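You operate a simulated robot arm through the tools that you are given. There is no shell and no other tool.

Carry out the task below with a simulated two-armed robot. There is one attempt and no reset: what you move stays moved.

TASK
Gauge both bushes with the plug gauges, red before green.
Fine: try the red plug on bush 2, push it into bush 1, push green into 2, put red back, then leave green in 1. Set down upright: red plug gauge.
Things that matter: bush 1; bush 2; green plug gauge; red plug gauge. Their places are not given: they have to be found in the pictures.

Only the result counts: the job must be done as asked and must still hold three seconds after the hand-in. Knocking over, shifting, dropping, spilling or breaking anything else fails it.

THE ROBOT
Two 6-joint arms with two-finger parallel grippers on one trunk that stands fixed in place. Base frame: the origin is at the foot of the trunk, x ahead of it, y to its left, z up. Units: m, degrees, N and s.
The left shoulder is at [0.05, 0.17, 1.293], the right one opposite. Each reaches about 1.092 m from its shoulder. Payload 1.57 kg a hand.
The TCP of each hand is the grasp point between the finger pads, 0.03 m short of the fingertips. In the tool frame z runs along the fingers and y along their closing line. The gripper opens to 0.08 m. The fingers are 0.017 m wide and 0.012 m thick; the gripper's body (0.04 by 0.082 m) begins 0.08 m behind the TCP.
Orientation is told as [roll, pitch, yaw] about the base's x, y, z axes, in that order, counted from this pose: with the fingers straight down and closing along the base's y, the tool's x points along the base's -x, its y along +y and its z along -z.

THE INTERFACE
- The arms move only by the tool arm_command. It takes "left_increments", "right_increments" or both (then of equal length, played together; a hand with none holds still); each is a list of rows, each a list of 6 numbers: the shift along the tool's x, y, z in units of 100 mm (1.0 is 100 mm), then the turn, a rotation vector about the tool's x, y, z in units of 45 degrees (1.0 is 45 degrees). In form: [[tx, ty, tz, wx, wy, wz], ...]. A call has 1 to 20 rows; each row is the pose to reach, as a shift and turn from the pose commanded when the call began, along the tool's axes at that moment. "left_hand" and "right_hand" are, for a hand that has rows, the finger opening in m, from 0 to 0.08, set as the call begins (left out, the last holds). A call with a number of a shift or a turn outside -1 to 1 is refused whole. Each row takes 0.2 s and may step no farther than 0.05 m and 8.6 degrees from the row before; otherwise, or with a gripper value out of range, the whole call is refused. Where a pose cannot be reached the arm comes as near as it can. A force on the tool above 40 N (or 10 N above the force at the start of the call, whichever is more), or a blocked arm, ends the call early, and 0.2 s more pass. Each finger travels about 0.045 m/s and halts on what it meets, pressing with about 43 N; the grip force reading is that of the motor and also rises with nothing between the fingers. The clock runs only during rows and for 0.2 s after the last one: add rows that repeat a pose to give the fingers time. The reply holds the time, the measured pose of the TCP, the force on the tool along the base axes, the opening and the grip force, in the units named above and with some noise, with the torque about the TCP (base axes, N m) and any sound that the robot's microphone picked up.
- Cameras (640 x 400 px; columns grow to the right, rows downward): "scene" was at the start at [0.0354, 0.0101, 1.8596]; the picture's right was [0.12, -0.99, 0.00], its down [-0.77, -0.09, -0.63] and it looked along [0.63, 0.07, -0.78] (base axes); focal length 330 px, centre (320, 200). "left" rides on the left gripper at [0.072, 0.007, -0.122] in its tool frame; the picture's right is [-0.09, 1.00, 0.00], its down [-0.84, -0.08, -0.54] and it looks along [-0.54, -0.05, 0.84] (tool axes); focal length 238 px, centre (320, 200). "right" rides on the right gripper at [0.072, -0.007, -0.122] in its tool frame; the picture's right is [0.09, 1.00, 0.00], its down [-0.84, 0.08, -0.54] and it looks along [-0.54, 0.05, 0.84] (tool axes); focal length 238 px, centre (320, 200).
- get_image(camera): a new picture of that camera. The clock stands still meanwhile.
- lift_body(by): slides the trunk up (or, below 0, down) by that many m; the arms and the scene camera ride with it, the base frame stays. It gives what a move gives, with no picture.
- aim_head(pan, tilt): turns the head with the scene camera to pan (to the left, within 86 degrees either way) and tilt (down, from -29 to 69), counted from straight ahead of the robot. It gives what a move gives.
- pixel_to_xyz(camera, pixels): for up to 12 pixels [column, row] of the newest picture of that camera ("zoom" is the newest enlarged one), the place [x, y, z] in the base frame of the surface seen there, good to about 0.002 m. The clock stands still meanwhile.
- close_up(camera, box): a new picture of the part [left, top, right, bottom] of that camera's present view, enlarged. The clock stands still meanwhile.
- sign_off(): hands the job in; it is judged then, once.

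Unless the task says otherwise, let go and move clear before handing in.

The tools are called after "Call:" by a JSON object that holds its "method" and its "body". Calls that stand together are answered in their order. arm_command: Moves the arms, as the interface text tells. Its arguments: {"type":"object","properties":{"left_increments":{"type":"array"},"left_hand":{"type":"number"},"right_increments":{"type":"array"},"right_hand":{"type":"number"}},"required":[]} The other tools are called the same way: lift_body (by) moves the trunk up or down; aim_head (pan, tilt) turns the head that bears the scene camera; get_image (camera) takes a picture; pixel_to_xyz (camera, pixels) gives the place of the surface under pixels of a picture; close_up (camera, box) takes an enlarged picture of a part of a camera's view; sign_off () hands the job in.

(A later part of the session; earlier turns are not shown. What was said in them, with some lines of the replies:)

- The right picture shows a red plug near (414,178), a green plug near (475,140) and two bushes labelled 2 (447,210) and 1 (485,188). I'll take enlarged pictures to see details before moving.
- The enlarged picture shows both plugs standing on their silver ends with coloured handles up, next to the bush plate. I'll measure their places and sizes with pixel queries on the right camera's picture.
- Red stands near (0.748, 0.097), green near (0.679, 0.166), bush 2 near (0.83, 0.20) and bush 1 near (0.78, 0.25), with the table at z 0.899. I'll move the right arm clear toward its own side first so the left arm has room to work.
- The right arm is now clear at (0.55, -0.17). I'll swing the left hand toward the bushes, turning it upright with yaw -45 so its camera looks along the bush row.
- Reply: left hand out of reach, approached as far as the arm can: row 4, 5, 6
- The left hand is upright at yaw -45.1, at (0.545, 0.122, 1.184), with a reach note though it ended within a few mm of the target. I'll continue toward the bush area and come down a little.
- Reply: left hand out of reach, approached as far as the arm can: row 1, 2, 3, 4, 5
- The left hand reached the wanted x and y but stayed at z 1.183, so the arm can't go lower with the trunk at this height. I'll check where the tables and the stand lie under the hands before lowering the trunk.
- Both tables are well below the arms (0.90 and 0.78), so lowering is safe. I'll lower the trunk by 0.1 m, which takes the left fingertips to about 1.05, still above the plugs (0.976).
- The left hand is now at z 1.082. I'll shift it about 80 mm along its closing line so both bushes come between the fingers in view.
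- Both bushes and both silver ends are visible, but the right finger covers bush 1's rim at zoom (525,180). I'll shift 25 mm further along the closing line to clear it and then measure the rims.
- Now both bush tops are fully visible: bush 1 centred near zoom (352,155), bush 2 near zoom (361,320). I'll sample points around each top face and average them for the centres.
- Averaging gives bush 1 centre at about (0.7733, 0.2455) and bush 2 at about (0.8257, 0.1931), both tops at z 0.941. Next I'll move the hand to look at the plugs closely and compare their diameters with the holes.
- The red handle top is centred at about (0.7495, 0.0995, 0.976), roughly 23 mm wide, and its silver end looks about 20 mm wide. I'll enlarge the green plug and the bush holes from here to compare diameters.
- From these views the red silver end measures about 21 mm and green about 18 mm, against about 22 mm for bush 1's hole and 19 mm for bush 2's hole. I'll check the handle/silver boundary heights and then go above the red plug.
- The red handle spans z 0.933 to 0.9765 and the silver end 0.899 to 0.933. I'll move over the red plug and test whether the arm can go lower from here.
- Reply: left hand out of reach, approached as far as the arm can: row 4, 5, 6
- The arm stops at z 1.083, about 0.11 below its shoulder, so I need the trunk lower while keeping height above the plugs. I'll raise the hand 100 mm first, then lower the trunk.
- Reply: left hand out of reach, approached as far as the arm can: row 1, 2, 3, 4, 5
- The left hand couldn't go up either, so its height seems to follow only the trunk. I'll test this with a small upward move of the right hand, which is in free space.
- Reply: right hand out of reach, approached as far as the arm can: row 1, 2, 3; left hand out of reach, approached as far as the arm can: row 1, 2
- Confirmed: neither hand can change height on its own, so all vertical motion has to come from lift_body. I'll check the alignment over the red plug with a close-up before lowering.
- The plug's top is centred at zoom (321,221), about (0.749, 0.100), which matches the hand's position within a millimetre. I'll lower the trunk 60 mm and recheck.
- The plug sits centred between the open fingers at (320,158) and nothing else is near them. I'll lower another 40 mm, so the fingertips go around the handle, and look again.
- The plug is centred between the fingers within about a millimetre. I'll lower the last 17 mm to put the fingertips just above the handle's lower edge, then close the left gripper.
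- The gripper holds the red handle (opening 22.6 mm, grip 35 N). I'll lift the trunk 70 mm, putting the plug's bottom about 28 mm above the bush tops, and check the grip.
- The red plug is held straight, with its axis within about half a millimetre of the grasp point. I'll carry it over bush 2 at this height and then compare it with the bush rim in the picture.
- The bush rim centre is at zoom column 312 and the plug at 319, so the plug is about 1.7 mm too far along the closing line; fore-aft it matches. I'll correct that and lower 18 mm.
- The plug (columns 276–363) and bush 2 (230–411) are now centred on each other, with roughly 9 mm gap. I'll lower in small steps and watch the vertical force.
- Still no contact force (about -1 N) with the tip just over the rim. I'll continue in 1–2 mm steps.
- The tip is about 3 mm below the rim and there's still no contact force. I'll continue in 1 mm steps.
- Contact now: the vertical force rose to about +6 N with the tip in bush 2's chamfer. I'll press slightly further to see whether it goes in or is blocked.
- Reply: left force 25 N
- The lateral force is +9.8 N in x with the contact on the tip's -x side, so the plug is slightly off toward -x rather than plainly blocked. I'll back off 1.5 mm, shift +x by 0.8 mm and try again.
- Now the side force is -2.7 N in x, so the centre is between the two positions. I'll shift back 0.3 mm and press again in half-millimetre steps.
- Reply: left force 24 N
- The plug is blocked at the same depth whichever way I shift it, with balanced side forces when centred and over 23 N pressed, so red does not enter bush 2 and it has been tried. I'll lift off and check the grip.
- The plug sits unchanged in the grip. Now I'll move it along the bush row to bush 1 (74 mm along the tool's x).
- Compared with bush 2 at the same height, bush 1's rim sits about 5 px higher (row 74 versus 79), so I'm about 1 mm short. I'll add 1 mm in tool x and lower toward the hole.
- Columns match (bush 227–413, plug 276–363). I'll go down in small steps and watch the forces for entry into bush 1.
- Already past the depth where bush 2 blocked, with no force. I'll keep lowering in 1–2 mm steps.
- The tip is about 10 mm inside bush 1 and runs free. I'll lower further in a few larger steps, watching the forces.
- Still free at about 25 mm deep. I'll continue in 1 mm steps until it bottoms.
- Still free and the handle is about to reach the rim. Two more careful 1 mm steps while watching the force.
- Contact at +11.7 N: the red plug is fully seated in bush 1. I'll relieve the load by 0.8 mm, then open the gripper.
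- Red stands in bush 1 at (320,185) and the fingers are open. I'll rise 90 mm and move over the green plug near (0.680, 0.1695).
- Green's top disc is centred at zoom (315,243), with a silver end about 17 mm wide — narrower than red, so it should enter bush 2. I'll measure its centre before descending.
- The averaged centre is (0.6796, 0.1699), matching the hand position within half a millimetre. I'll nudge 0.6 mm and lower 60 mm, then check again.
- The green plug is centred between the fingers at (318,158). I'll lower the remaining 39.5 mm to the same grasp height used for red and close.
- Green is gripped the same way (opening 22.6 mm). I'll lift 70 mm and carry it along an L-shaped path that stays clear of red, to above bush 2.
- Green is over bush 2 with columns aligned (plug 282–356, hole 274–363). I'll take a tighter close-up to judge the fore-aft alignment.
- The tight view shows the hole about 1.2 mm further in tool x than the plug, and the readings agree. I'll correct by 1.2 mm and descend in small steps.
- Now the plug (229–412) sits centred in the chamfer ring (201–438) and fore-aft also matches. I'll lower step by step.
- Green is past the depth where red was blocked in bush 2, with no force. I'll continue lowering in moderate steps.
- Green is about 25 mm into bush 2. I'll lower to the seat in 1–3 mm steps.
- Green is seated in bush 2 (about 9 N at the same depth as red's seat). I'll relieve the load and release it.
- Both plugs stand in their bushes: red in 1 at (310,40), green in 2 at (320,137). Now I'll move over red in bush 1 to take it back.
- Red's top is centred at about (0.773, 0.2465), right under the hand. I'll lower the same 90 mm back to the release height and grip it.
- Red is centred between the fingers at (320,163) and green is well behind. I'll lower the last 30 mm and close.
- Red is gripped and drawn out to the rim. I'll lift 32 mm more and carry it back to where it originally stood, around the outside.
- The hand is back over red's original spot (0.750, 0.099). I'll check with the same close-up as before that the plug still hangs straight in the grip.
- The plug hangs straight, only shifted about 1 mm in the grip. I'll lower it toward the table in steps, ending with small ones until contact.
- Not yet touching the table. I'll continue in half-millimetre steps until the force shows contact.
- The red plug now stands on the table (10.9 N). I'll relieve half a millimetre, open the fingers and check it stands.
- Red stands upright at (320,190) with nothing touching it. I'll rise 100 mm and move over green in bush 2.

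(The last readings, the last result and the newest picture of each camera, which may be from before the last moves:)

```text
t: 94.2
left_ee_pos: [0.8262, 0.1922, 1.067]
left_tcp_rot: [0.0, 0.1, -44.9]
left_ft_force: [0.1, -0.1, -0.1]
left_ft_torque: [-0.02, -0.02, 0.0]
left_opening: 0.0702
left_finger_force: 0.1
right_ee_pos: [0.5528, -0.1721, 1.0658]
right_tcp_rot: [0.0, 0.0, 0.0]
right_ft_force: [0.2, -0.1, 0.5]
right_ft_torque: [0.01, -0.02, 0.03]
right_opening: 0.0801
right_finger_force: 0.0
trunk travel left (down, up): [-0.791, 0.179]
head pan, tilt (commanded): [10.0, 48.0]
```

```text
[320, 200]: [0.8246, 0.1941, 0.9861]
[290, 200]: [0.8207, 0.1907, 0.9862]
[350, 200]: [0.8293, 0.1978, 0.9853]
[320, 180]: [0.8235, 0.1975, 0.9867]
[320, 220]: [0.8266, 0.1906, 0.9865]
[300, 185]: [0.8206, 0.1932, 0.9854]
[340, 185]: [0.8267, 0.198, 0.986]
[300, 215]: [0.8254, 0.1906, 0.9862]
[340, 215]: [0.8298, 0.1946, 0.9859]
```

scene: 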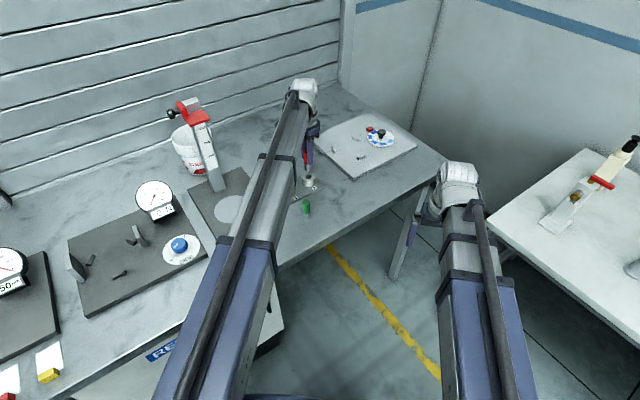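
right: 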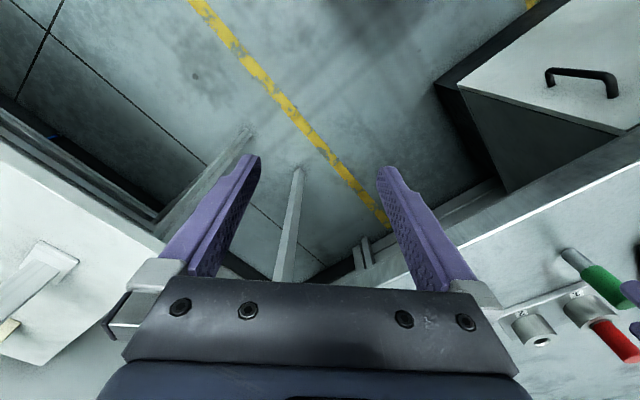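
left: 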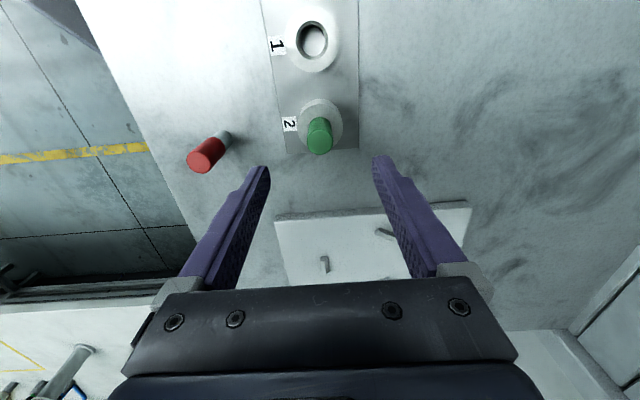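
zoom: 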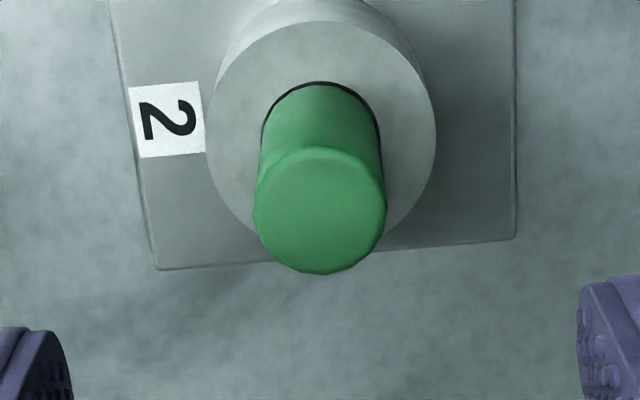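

Green's top centre, about (0.8257, 0.1924), lies right under the hand. I'll lower 90 mm in two steps and grip it.

Call:
{"method": "lift_body", "body": {"by": -0.06}}

Call:
{"method": "get_image", "body": {"camera": "left"}}

Call:
{"method": "lift_body", "body": {"by": -0.03}}

Call:
{"method": "arm_command", "body": {"left_hand": 0.0, "left_increments": [[0, 0, 0, 0, 0, 0], [0, 0, 0, 0, 0, 0], [0, 0, 0, 0, 0, 0], [0, 0, 0, 0, 0, 0], [0, 0, 0, 0, 0, 0], [0, 0, 0, 0, 0, 0]]}}

```text
t: 95.2
left_ee_pos: [0.8255, 0.1926, 1.0053]
left_tcp_rot: [0.1, 0.2, -45.0]
left_ft_force: [0.4, -0.7, -0.4]
left_ft_torque: [0.01, 0.0, 0.02]
left_opening: 0.07
left_finger_force: 0.1
right_ee_pos: [0.5515, -0.1714, 1.0077]
right_tcp_rot: [0.0, 0.0, 0.0]
right_ft_force: [-0.4, -0.4, -0.5]
right_ft_torque: [0.0, -0.02, -0.01]
right_opening: 0.0799
right_finger_force: 0.0
trunk travel left (down, up): [-0.731, 0.239]
head pan, tilt (commanded): [10.0, 48.0]
```

```text
taken
```

left: 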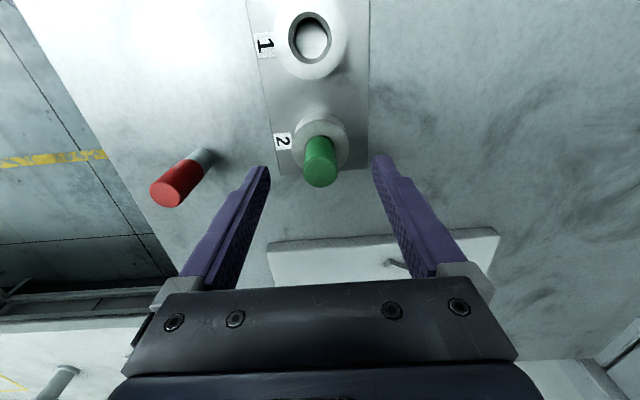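

```text
t: 95.9
left_ee_pos: [0.8254, 0.1919, 0.9763]
left_tcp_rot: [0.2, 0.1, -45.0]
left_ft_force: [0.9, 0.1, 0.4]
left_ft_torque: [-0.03, 0.02, -0.01]
left_opening: 0.0699
left_finger_force: 0.0
right_ee_pos: [0.5518, -0.1719, 0.9766]
right_tcp_rot: [0.0, 0.1, 0.0]
right_ft_force: [-0.3, 0.2, 0.6]
right_ft_torque: [0.0, 0.02, 0.02]
right_opening: 0.0799
right_finger_force: 0.0
trunk travel left (down, up): [-0.701, 0.269]
head pan, tilt (commanded): [10.0, 48.0]
```

```text
t: 97.3
left_ee_pos: [0.8267, 0.1911, 0.9756]
left_tcp_rot: [0.1, 0.1, -45.0]
left_ft_force: [0.4, 0.0, -0.2]
left_ft_torque: [0.02, 0.01, -0.02]
left_opening: 0.0227
left_finger_force: 35.5
right_ee_pos: [0.5528, -0.1716, 0.9758]
right_tcp_rot: [0.0, 0.0, -0.1]
right_ft_force: [-0.1, -0.6, 0.1]
right_ft_torque: [-0.02, 0.01, -0.02]
right_opening: 0.0798
right_finger_force: 0.1
trunk travel left (down, up): [-0.701, 0.269]
head pan, tilt (commanded): [10.0, 48.0]
```

Green is gripped (22.7 mm, 35.5 N). I'll draw it out: 5 mm first to check the force, then up clear of the rim.

Call:
{"method": "lift_body", "body": {"by": 0.005}}

Call:
{"method": "lift_body", "body": {"by": 0.055}}

Call:
{"method": "close_up", "body": {"camera": "left", "box": [260, 90, 380, 210]}}

```text
t: 97.9
left_ee_pos: [0.8256, 0.191, 0.9802]
left_tcp_rot: [0.1, 0.1, -45.1]
left_ft_force: [-0.5, 0.4, -1.4]
left_ft_torque: [-0.03, 0.03, -0.01]
left_opening: 0.0227
left_finger_force: 35.4
right_ee_pos: [0.5518, -0.1722, 0.9813]
right_tcp_rot: [0.0, 0.1, 0.0]
right_ft_force: [0.6, 0.0, 0.7]
right_ft_torque: [0.0, 0.0, 0.01]
right_opening: 0.0802
right_finger_force: 0.1
trunk travel left (down, up): [-0.706, 0.264]
head pan, tilt (commanded): [10.0, 48.0]
```

```text
t: 98.8
left_ee_pos: [0.8258, 0.191, 1.0358]
left_tcp_rot: [0.1, 0.1, -45.1]
left_ft_force: [0.2, 0.0, -1.2]
left_ft_torque: [0.03, -0.03, 0.03]
left_opening: 0.0227
left_finger_force: 35.5
right_ee_pos: [0.5529, -0.1732, 1.036]
right_tcp_rot: [0.0, 0.0, -0.1]
right_ft_force: [-0.4, 0.3, -0.4]
right_ft_torque: [0.06, 0.05, -0.02]
right_opening: 0.0797
right_finger_force: 0.2
trunk travel left (down, up): [-0.761, 0.209]
head pan, tilt (commanded): [10.0, 48.0]
```

```text
3.33 times, centred on (320, 150) of left
```

zoom: 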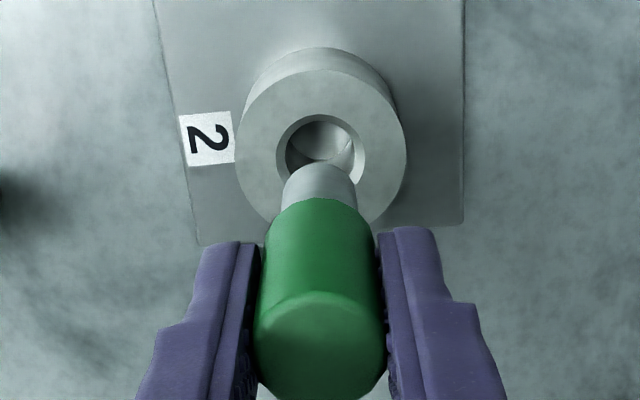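

Green is out and hanging straight. I'll move it 75 mm along tool x to bush 1.

Call:
{"method": "arm_command", "body": {"left_increments": [[0.15, 0, 0, 0, 0, 0], [0.3, 0, 0, 0, 0, 0], [0.45, 0, 0, 0, 0, 0], [0.6, 0, 0, 0, 0, 0], [0.75, 0, 0, 0, 0, 0], [0.75, 0, 0, 0, 0, 0], [0.75, 0, 0, 0, 0, 0]]}}

Call:
{"method": "close_up", "body": {"camera": "left", "box": [285, 100, 355, 150]}}

Call:
{"method": "close_up", "body": {"camera": "left", "box": [260, 90, 380, 210]}}

```text
t: 100.4
left_ee_pos: [0.7729, 0.2452, 1.0362]
left_tcp_rot: [0.1, 0.1, -44.9]
left_ft_force: [0.6, -1.1, -0.7]
left_ft_torque: [0.0, 0.04, 0.02]
left_opening: 0.0225
left_finger_force: 35.1
right_ee_pos: [0.5508, -0.1727, 1.0357]
right_tcp_rot: [0.0, 0.0, 0.1]
right_ft_force: [-0.2, 0.2, -0.1]
right_ft_torque: [-0.01, 0.05, -0.01]
right_opening: 0.0802
right_finger_force: 0.1
trunk travel left (down, up): [-0.761, 0.209]
head pan, tilt (commanded): [10.0, 48.0]
```

```text
8.00 times, centred on (320, 125) of left
```

zoom: 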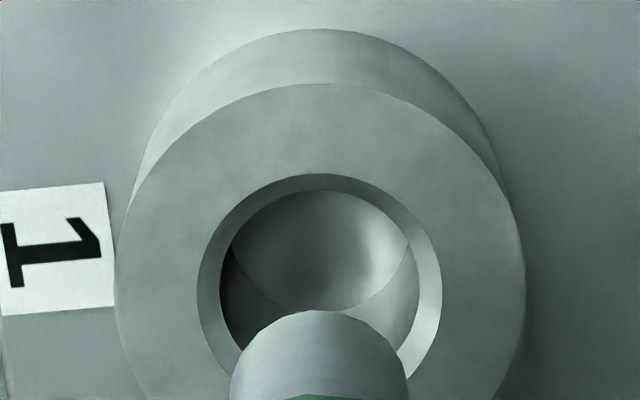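

```text
3.33 times, centred on (320, 150) of left
```

zoom: 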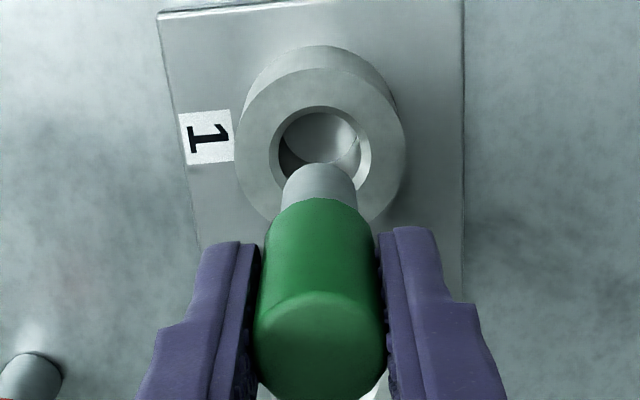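

Columns are aligned (plug 231–408 in ring 197–443). Fore-aft the hole is about 0.8 mm further, so I'll correct that and lower.

Call:
{"method": "arm_command", "body": {"left_increments": [[0.008, 0, 0, 0, 0, 0], [0.008, 0, 0, 0, 0, 0]]}}

Call:
{"method": "lift_body", "body": {"by": -0.026}}

Call:
{"method": "close_up", "body": {"camera": "left", "box": [260, 90, 380, 210]}}

```text
t: 101.0
left_ee_pos: [0.7721, 0.2439, 1.036]
left_tcp_rot: [0.1, 0.1, -45.1]
left_ft_force: [0.0, -1.1, -1.2]
left_ft_torque: [-0.02, -0.03, 0.01]
left_opening: 0.023
left_finger_force: 35.4
right_ee_pos: [0.5513, -0.1723, 1.0364]
right_tcp_rot: [0.1, 0.0, 0.0]
right_ft_force: [-0.1, -0.1, 0.0]
right_ft_torque: [0.03, -0.04, -0.01]
right_opening: 0.0797
right_finger_force: 0.1
trunk travel left (down, up): [-0.761, 0.209]
head pan, tilt (commanded): [10.0, 48.0]
```

```text
t: 101.7
left_ee_pos: [0.7729, 0.2456, 1.0109]
left_tcp_rot: [0.0, 0.1, -45.0]
left_ft_force: [-0.1, -0.2, -0.7]
left_ft_torque: [0.02, 0.01, -0.02]
left_opening: 0.0224
left_finger_force: 35.0
right_ee_pos: [0.5516, -0.1713, 1.009]
right_tcp_rot: [0.1, -0.1, 0.0]
right_ft_force: [0.0, 0.3, -0.3]
right_ft_torque: [0.01, 0.01, 0.03]
right_opening: 0.0799
right_finger_force: 0.1
trunk travel left (down, up): [-0.735, 0.235]
head pan, tilt (commanded): [10.0, 48.0]
```

```text
3.33 times, centred on (320, 150) of left
```

zoom: 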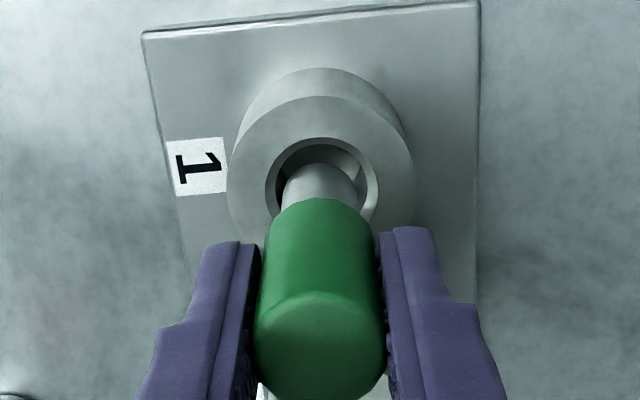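

Green sits centred over bush 1's hole with visible clearance all round. I'll lower step by step, watching the force.

Call:
{"method": "lift_body", "body": {"by": -0.006}}

Call:
{"method": "lift_body", "body": {"by": -0.002}}

Call:
{"method": "lift_body", "body": {"by": -0.002}}

Call:
{"method": "lift_body", "body": {"by": -0.002}}

Call:
{"method": "lift_body", "body": {"by": -0.004}}

Call:
{"method": "lift_body", "body": {"by": -0.005}}

Call:
{"method": "lift_body", "body": {"by": -0.005}}

```text
t: 102.3
left_ee_pos: [0.7729, 0.2461, 1.0041]
left_tcp_rot: [0.1, 0.1, -45.0]
left_ft_force: [0.1, 0.2, -0.9]
left_ft_torque: [-0.02, 0.0, 0.01]
left_opening: 0.0226
left_finger_force: 35.9
right_ee_pos: [0.5522, -0.1727, 1.0036]
right_tcp_rot: [0.0, 0.0, 0.0]
right_ft_force: [0.3, 0.6, 0.4]
right_ft_torque: [-0.03, -0.01, 0.02]
right_opening: 0.0801
right_finger_force: 0.0
trunk travel left (down, up): [-0.729, 0.241]
head pan, tilt (commanded): [10.0, 48.0]
```

```text
t: 102.8
left_ee_pos: [0.7724, 0.2459, 1.0025]
left_tcp_rot: [0.1, 0.0, -45.0]
left_ft_force: [0.8, 0.1, -1.1]
left_ft_torque: [0.01, 0.04, 0.0]
left_opening: 0.0227
left_finger_force: 35.6
right_ee_pos: [0.5526, -0.1725, 1.0025]
right_tcp_rot: [-0.1, 0.0, 0.1]
right_ft_force: [0.1, -0.5, 0.0]
right_ft_torque: [0.0, 0.01, -0.01]
right_opening: 0.0798
right_finger_force: 0.1
trunk travel left (down, up): [-0.727, 0.243]
head pan, tilt (commanded): [10.0, 48.0]
```

```text
t: 103.3
left_ee_pos: [0.7719, 0.2452, 1.0004]
left_tcp_rot: [0.0, 0.1, -45.0]
left_ft_force: [-0.6, 0.1, -0.6]
left_ft_torque: [0.04, -0.01, 0.01]
left_opening: 0.023
left_finger_force: 34.9
right_ee_pos: [0.552, -0.1724, 0.9998]
right_tcp_rot: [0.1, 0.1, 0.1]
right_ft_force: [0.2, 0.1, 1.1]
right_ft_torque: [-0.03, 0.02, -0.01]
right_opening: 0.0799
right_finger_force: 0.1
trunk travel left (down, up): [-0.725, 0.245]
head pan, tilt (commanded): [10.0, 48.0]
```

```text
t: 103.8
left_ee_pos: [0.7723, 0.2453, 0.9995]
left_tcp_rot: [0.1, 0.1, -45.0]
left_ft_force: [0.7, -0.2, -1.3]
left_ft_torque: [-0.02, 0.0, 0.0]
left_opening: 0.023
left_finger_force: 35.3
right_ee_pos: [0.5525, -0.1729, 0.9987]
right_tcp_rot: [0.0, 0.0, 0.0]
right_ft_force: [0.8, -0.3, -0.4]
right_ft_torque: [-0.03, -0.01, -0.01]
right_opening: 0.0801
right_finger_force: 0.1
trunk travel left (down, up): [-0.723, 0.247]
head pan, tilt (commanded): [10.0, 48.0]
```

```text
t: 104.4
left_ee_pos: [0.7724, 0.2446, 0.9951]
left_tcp_rot: [0.1, 0.1, -45.0]
left_ft_force: [0.7, 0.3, -1.8]
left_ft_torque: [-0.04, -0.01, 0.03]
left_opening: 0.0224
left_finger_force: 35.4
right_ee_pos: [0.5512, -0.1722, 0.9938]
right_tcp_rot: [0.0, 0.0, 0.0]
right_ft_force: [-1.2, -0.2, -0.6]
right_ft_torque: [0.02, -0.02, 0.01]
right_opening: 0.0801
right_finger_force: 0.0
trunk travel left (down, up): [-0.719, 0.251]
head pan, tilt (commanded): [10.0, 48.0]
```

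```text
t: 104.9
left_ee_pos: [0.773, 0.2437, 0.989]
left_tcp_rot: [0.1, 0.0, -45.0]
left_ft_force: [-0.4, 0.5, -1.0]
left_ft_torque: [0.03, 0.01, 0.01]
left_opening: 0.0227
left_finger_force: 35.6
right_ee_pos: [0.5524, -0.172, 0.9899]
right_tcp_rot: [0.0, 0.0, 0.0]
right_ft_force: [0.6, 0.1, -0.1]
right_ft_torque: [0.0, 0.01, -0.03]
right_opening: 0.0798
right_finger_force: 0.0
trunk travel left (down, up): [-0.714, 0.256]
head pan, tilt (commanded): [10.0, 48.0]
```

```text
t: 105.5
left_ee_pos: [0.7725, 0.2449, 0.9845]
left_tcp_rot: [0.1, 0.1, -45.0]
left_ft_force: [-0.3, -0.3, -1.2]
left_ft_torque: [0.02, 0.03, 0.0]
left_opening: 0.0225
left_finger_force: 34.9
right_ee_pos: [0.5518, -0.1725, 0.984]
right_tcp_rot: [0.0, 0.0, -0.1]
right_ft_force: [-1.1, -0.1, 0.1]
right_ft_torque: [0.02, -0.01, 0.02]
right_opening: 0.0802
right_finger_force: 0.0
trunk travel left (down, up): [-0.709, 0.261]
head pan, tilt (commanded): [10.0, 48.0]
```

No force so far, with the tip about 24 mm deep. I'll finish seating in 1–4 mm steps.

Call:
{"method": "lift_body", "body": {"by": -0.004}}

Call:
{"method": "lift_body", "body": {"by": -0.002}}

Call:
{"method": "lift_body", "body": {"by": -0.001}}

Call:
{"method": "lift_body", "body": {"by": -0.001}}

Call:
{"method": "lift_body", "body": {"by": -0.0007}}

```text
t: 106.0
left_ee_pos: [0.7727, 0.2447, 0.9802]
left_tcp_rot: [0.1, 0.1, -44.9]
left_ft_force: [-0.1, -0.9, -1.0]
left_ft_torque: [0.0, 0.02, 0.01]
left_opening: 0.0226
left_finger_force: 35.0
right_ee_pos: [0.5518, -0.1717, 0.9809]
right_tcp_rot: [-0.1, 0.0, 0.0]
right_ft_force: [-0.6, -0.2, -1.0]
right_ft_torque: [0.03, 0.0, -0.02]
right_opening: 0.0799
right_finger_force: 0.0
trunk travel left (down, up): [-0.705, 0.265]
head pan, tilt (commanded): [10.0, 48.0]
```

```text
t: 106.5
left_ee_pos: [0.7714, 0.2454, 0.9786]
left_tcp_rot: [0.1, 0.1, -45.0]
left_ft_force: [-0.5, 0.1, -1.1]
left_ft_torque: [-0.01, 0.02, 0.01]
left_opening: 0.0227
left_finger_force: 35.5
right_ee_pos: [0.5518, -0.1719, 0.9772]
right_tcp_rot: [0.0, 0.0, 0.0]
right_ft_force: [0.3, 0.3, 0.6]
right_ft_torque: [0.02, 0.0, 0.04]
right_opening: 0.0799
right_finger_force: 0.0
trunk travel left (down, up): [-0.703, 0.267]
head pan, tilt (commanded): [10.0, 48.0]
```

```text
t: 107.0
left_ee_pos: [0.7719, 0.2445, 0.9762]
left_tcp_rot: [0.2, 0.1, -45.0]
left_ft_force: [0.2, -0.3, -1.2]
left_ft_torque: [0.02, 0.0, -0.03]
left_opening: 0.0228
left_finger_force: 34.8
right_ee_pos: [0.552, -0.1723, 0.9766]
right_tcp_rot: [0.0, 0.0, 0.1]
right_ft_force: [0.3, -0.5, -1.1]
right_ft_torque: [-0.03, 0.01, -0.02]
right_opening: 0.0802
right_finger_force: 0.0
trunk travel left (down, up): [-0.702, 0.268]
head pan, tilt (commanded): [10.0, 48.0]
```

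```text
t: 107.5
left_ee_pos: [0.772, 0.2455, 0.9757]
left_tcp_rot: [0.1, 0.1, -44.9]
left_ft_force: [-0.8, 0.0, 0.4]
left_ft_torque: [-0.01, 0.0, 0.0]
left_opening: 0.0225
left_finger_force: 34.5
right_ee_pos: [0.5517, -0.1724, 0.9761]
right_tcp_rot: [0.0, 0.0, 0.0]
right_ft_force: [-0.1, -0.2, 0.2]
right_ft_torque: [0.01, 0.02, -0.05]
right_opening: 0.0802
right_finger_force: 0.0
trunk travel left (down, up): [-0.701, 0.269]
head pan, tilt (commanded): [10.0, 48.0]
```

```text
t: 108.0
left_ee_pos: [0.7711, 0.2455, 0.9765]
left_tcp_rot: [0.1, 0.1, -45.0]
left_ft_force: [2.7, 0.2, 10.6]
left_ft_torque: [0.07, -0.13, 0.02]
left_opening: 0.0227
left_finger_force: 35.3
right_ee_pos: [0.5514, -0.1719, 0.9758]
right_tcp_rot: [0.0, -0.1, 0.0]
right_ft_force: [0.0, -0.1, 0.6]
right_ft_torque: [-0.01, 0.0, 0.0]
right_opening: 0.08
right_finger_force: 0.1
trunk travel left (down, up): [-0.701, 0.269]
head pan, tilt (commanded): [10.0, 48.0]
```

Green is seated in bush 1 (10.6 N). I'll relieve the load, open the fingers and rise clear.

Call:
{"method": "lift_body", "body": {"by": 0.0007}}

Call:
{"method": "arm_command", "body": {"left_hand": 0.06, "left_increments": [[0, 0, 0, 0, 0, 0], [0, 0, 0, 0, 0, 0], [0, 0, 0, 0, 0, 0], [0, 0, 0, 0, 0, 0]]}}

Call:
{"method": "lift_body", "body": {"by": 0.12}}

Call:
{"method": "get_image", "body": {"camera": "left"}}

Call:
{"method": "get_image", "body": {"camera": "scene"}}

Call:
{"method": "get_image", "body": {"camera": "right"}}

```text
t: 108.5
left_ee_pos: [0.7717, 0.245, 0.9753]
left_tcp_rot: [0.2, 0.2, -45.0]
left_ft_force: [1.3, 0.4, 2.1]
left_ft_torque: [0.0, -0.08, 0.0]
left_opening: 0.0225
left_finger_force: 34.6
right_ee_pos: [0.5523, -0.1718, 0.9764]
right_tcp_rot: [0.1, 0.0, 0.0]
right_ft_force: [0.2, 0.6, 0.3]
right_ft_torque: [-0.01, -0.02, 0.01]
right_opening: 0.0802
right_finger_force: 0.1
trunk travel left (down, up): [-0.701, 0.269]
head pan, tilt (commanded): [10.0, 48.0]
```

```text
t: 109.5
left_ee_pos: [0.7729, 0.2455, 0.9757]
left_tcp_rot: [0.1, 0.1, -44.9]
left_ft_force: [-0.3, 0.0, 0.8]
left_ft_torque: [0.0, 0.03, -0.01]
left_opening: 0.0601
left_finger_force: 0.0
right_ee_pos: [0.5523, -0.1726, 0.9756]
right_tcp_rot: [0.0, 0.0, 0.0]
right_ft_force: [0.0, 0.0, 0.7]
right_ft_torque: [0.0, 0.01, 0.05]
right_opening: 0.0798
right_finger_force: 0.0
trunk travel left (down, up): [-0.701, 0.269]
head pan, tilt (commanded): [10.0, 48.0]
```

```text
t: 111.0
left_ee_pos: [0.7725, 0.2444, 1.0958]
left_tcp_rot: [0.1, 0.0, -45.0]
left_ft_force: [-0.2, -0.5, 0.1]
left_ft_torque: [-0.01, -0.02, 0.0]
left_opening: 0.0598
left_finger_force: 0.0
right_ee_pos: [0.5527, -0.1723, 1.098]
right_tcp_rot: [0.1, 0.1, 0.0]
right_ft_force: [0.1, 0.0, 0.4]
right_ft_torque: [0.03, 0.01, 0.01]
right_opening: 0.0799
right_finger_force: 0.1
trunk travel left (down, up): [-0.821, 0.149]
head pan, tilt (commanded): [10.0, 48.0]
```

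```text
taken
```

left: 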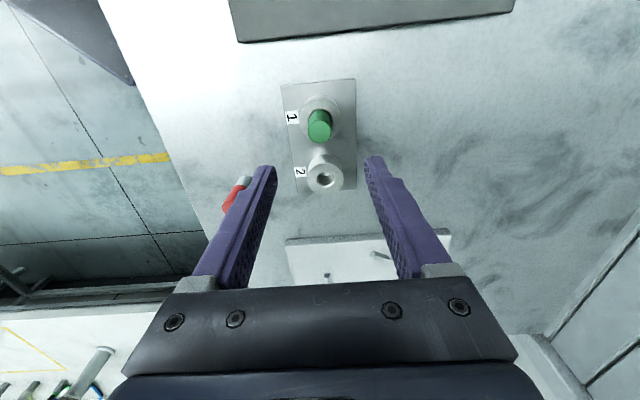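

```text
taken
```

scene: 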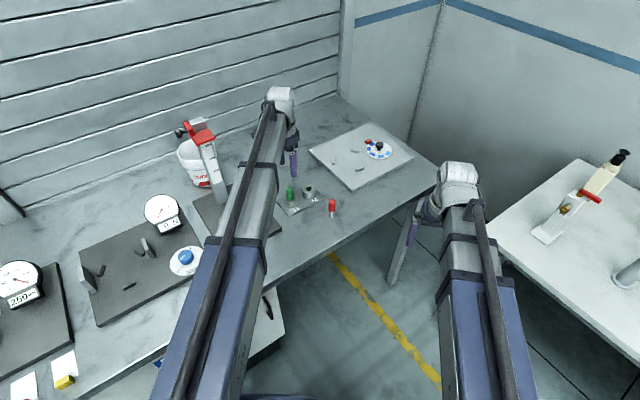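

```text
taken
```

right: 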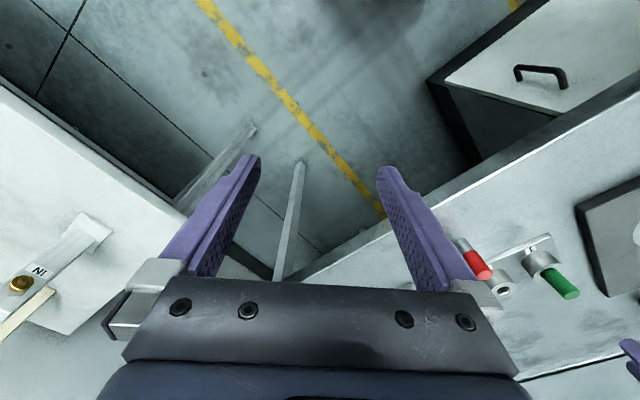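

Green stands in bush 1 at (319,125), bush 2 is empty, and red stands upright on the table. I'll take a final close look to confirm nothing shifted, and check red's position.

Call:
{"method": "close_up", "body": {"camera": "scene", "box": [270, 160, 360, 230]}}

Call:
{"method": "pixel_to_xyz", "body": {"camera": "scene", "pixels": [[332, 201], [332, 208], [291, 190], [308, 188]]}}

Call:
{"method": "close_up", "body": {"camera": "left", "box": [270, 70, 380, 210]}}

```text
5.71 times, centred on (315, 195) of scene
```

zoom: 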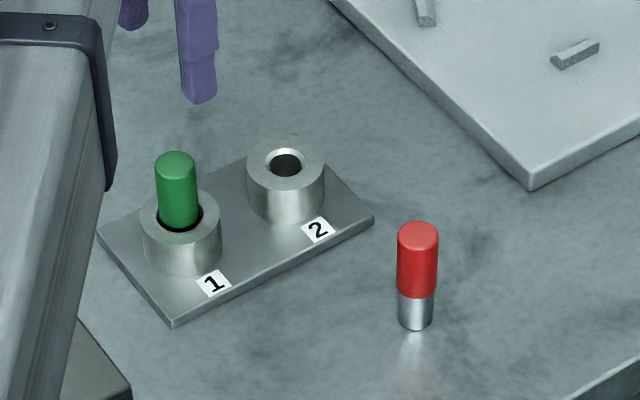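

```text
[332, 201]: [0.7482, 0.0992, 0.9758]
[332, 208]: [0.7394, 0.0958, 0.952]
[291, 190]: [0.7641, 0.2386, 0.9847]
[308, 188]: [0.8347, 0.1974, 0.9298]
```

```text
2.86 times, centred on (325, 140) of left
```

zoom: 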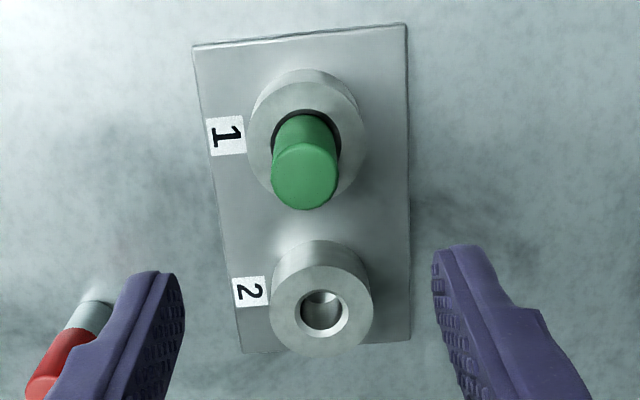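

The close-ups show green in bush 1, bush 2 empty and in place, and red upright at its original spot (0.748, 0.099). Both hands are open and clear, so I'm handing the job in.

Call:
{"method": "sign_off", "body": {}}

```text
The job is handed in.
```

The gauging is done in the order you asked and the job is handed in. No verdict came back with the hand-in.

1. **Red on bush 2:** it did not go in. It stopped at the chamfer at the same depth each time I re-centred it, pressed up to about 23 N.
2. **Red into bush 1:** it went in freely to full depth.
3. **Green into bush 2:** it went in freely to full depth, while red was still in bush 1.
4. **Red put back:** it stands upright on the table at (0.748, 0.099), about where it started.
5. **Green into bush 1:** it went in freely to full depth and was left there.

In the last pictures before hand-in, bush 2 was empty, the bush plate looked unmoved and nothing else nearby looked disturbed. Both grippers are open and clear.
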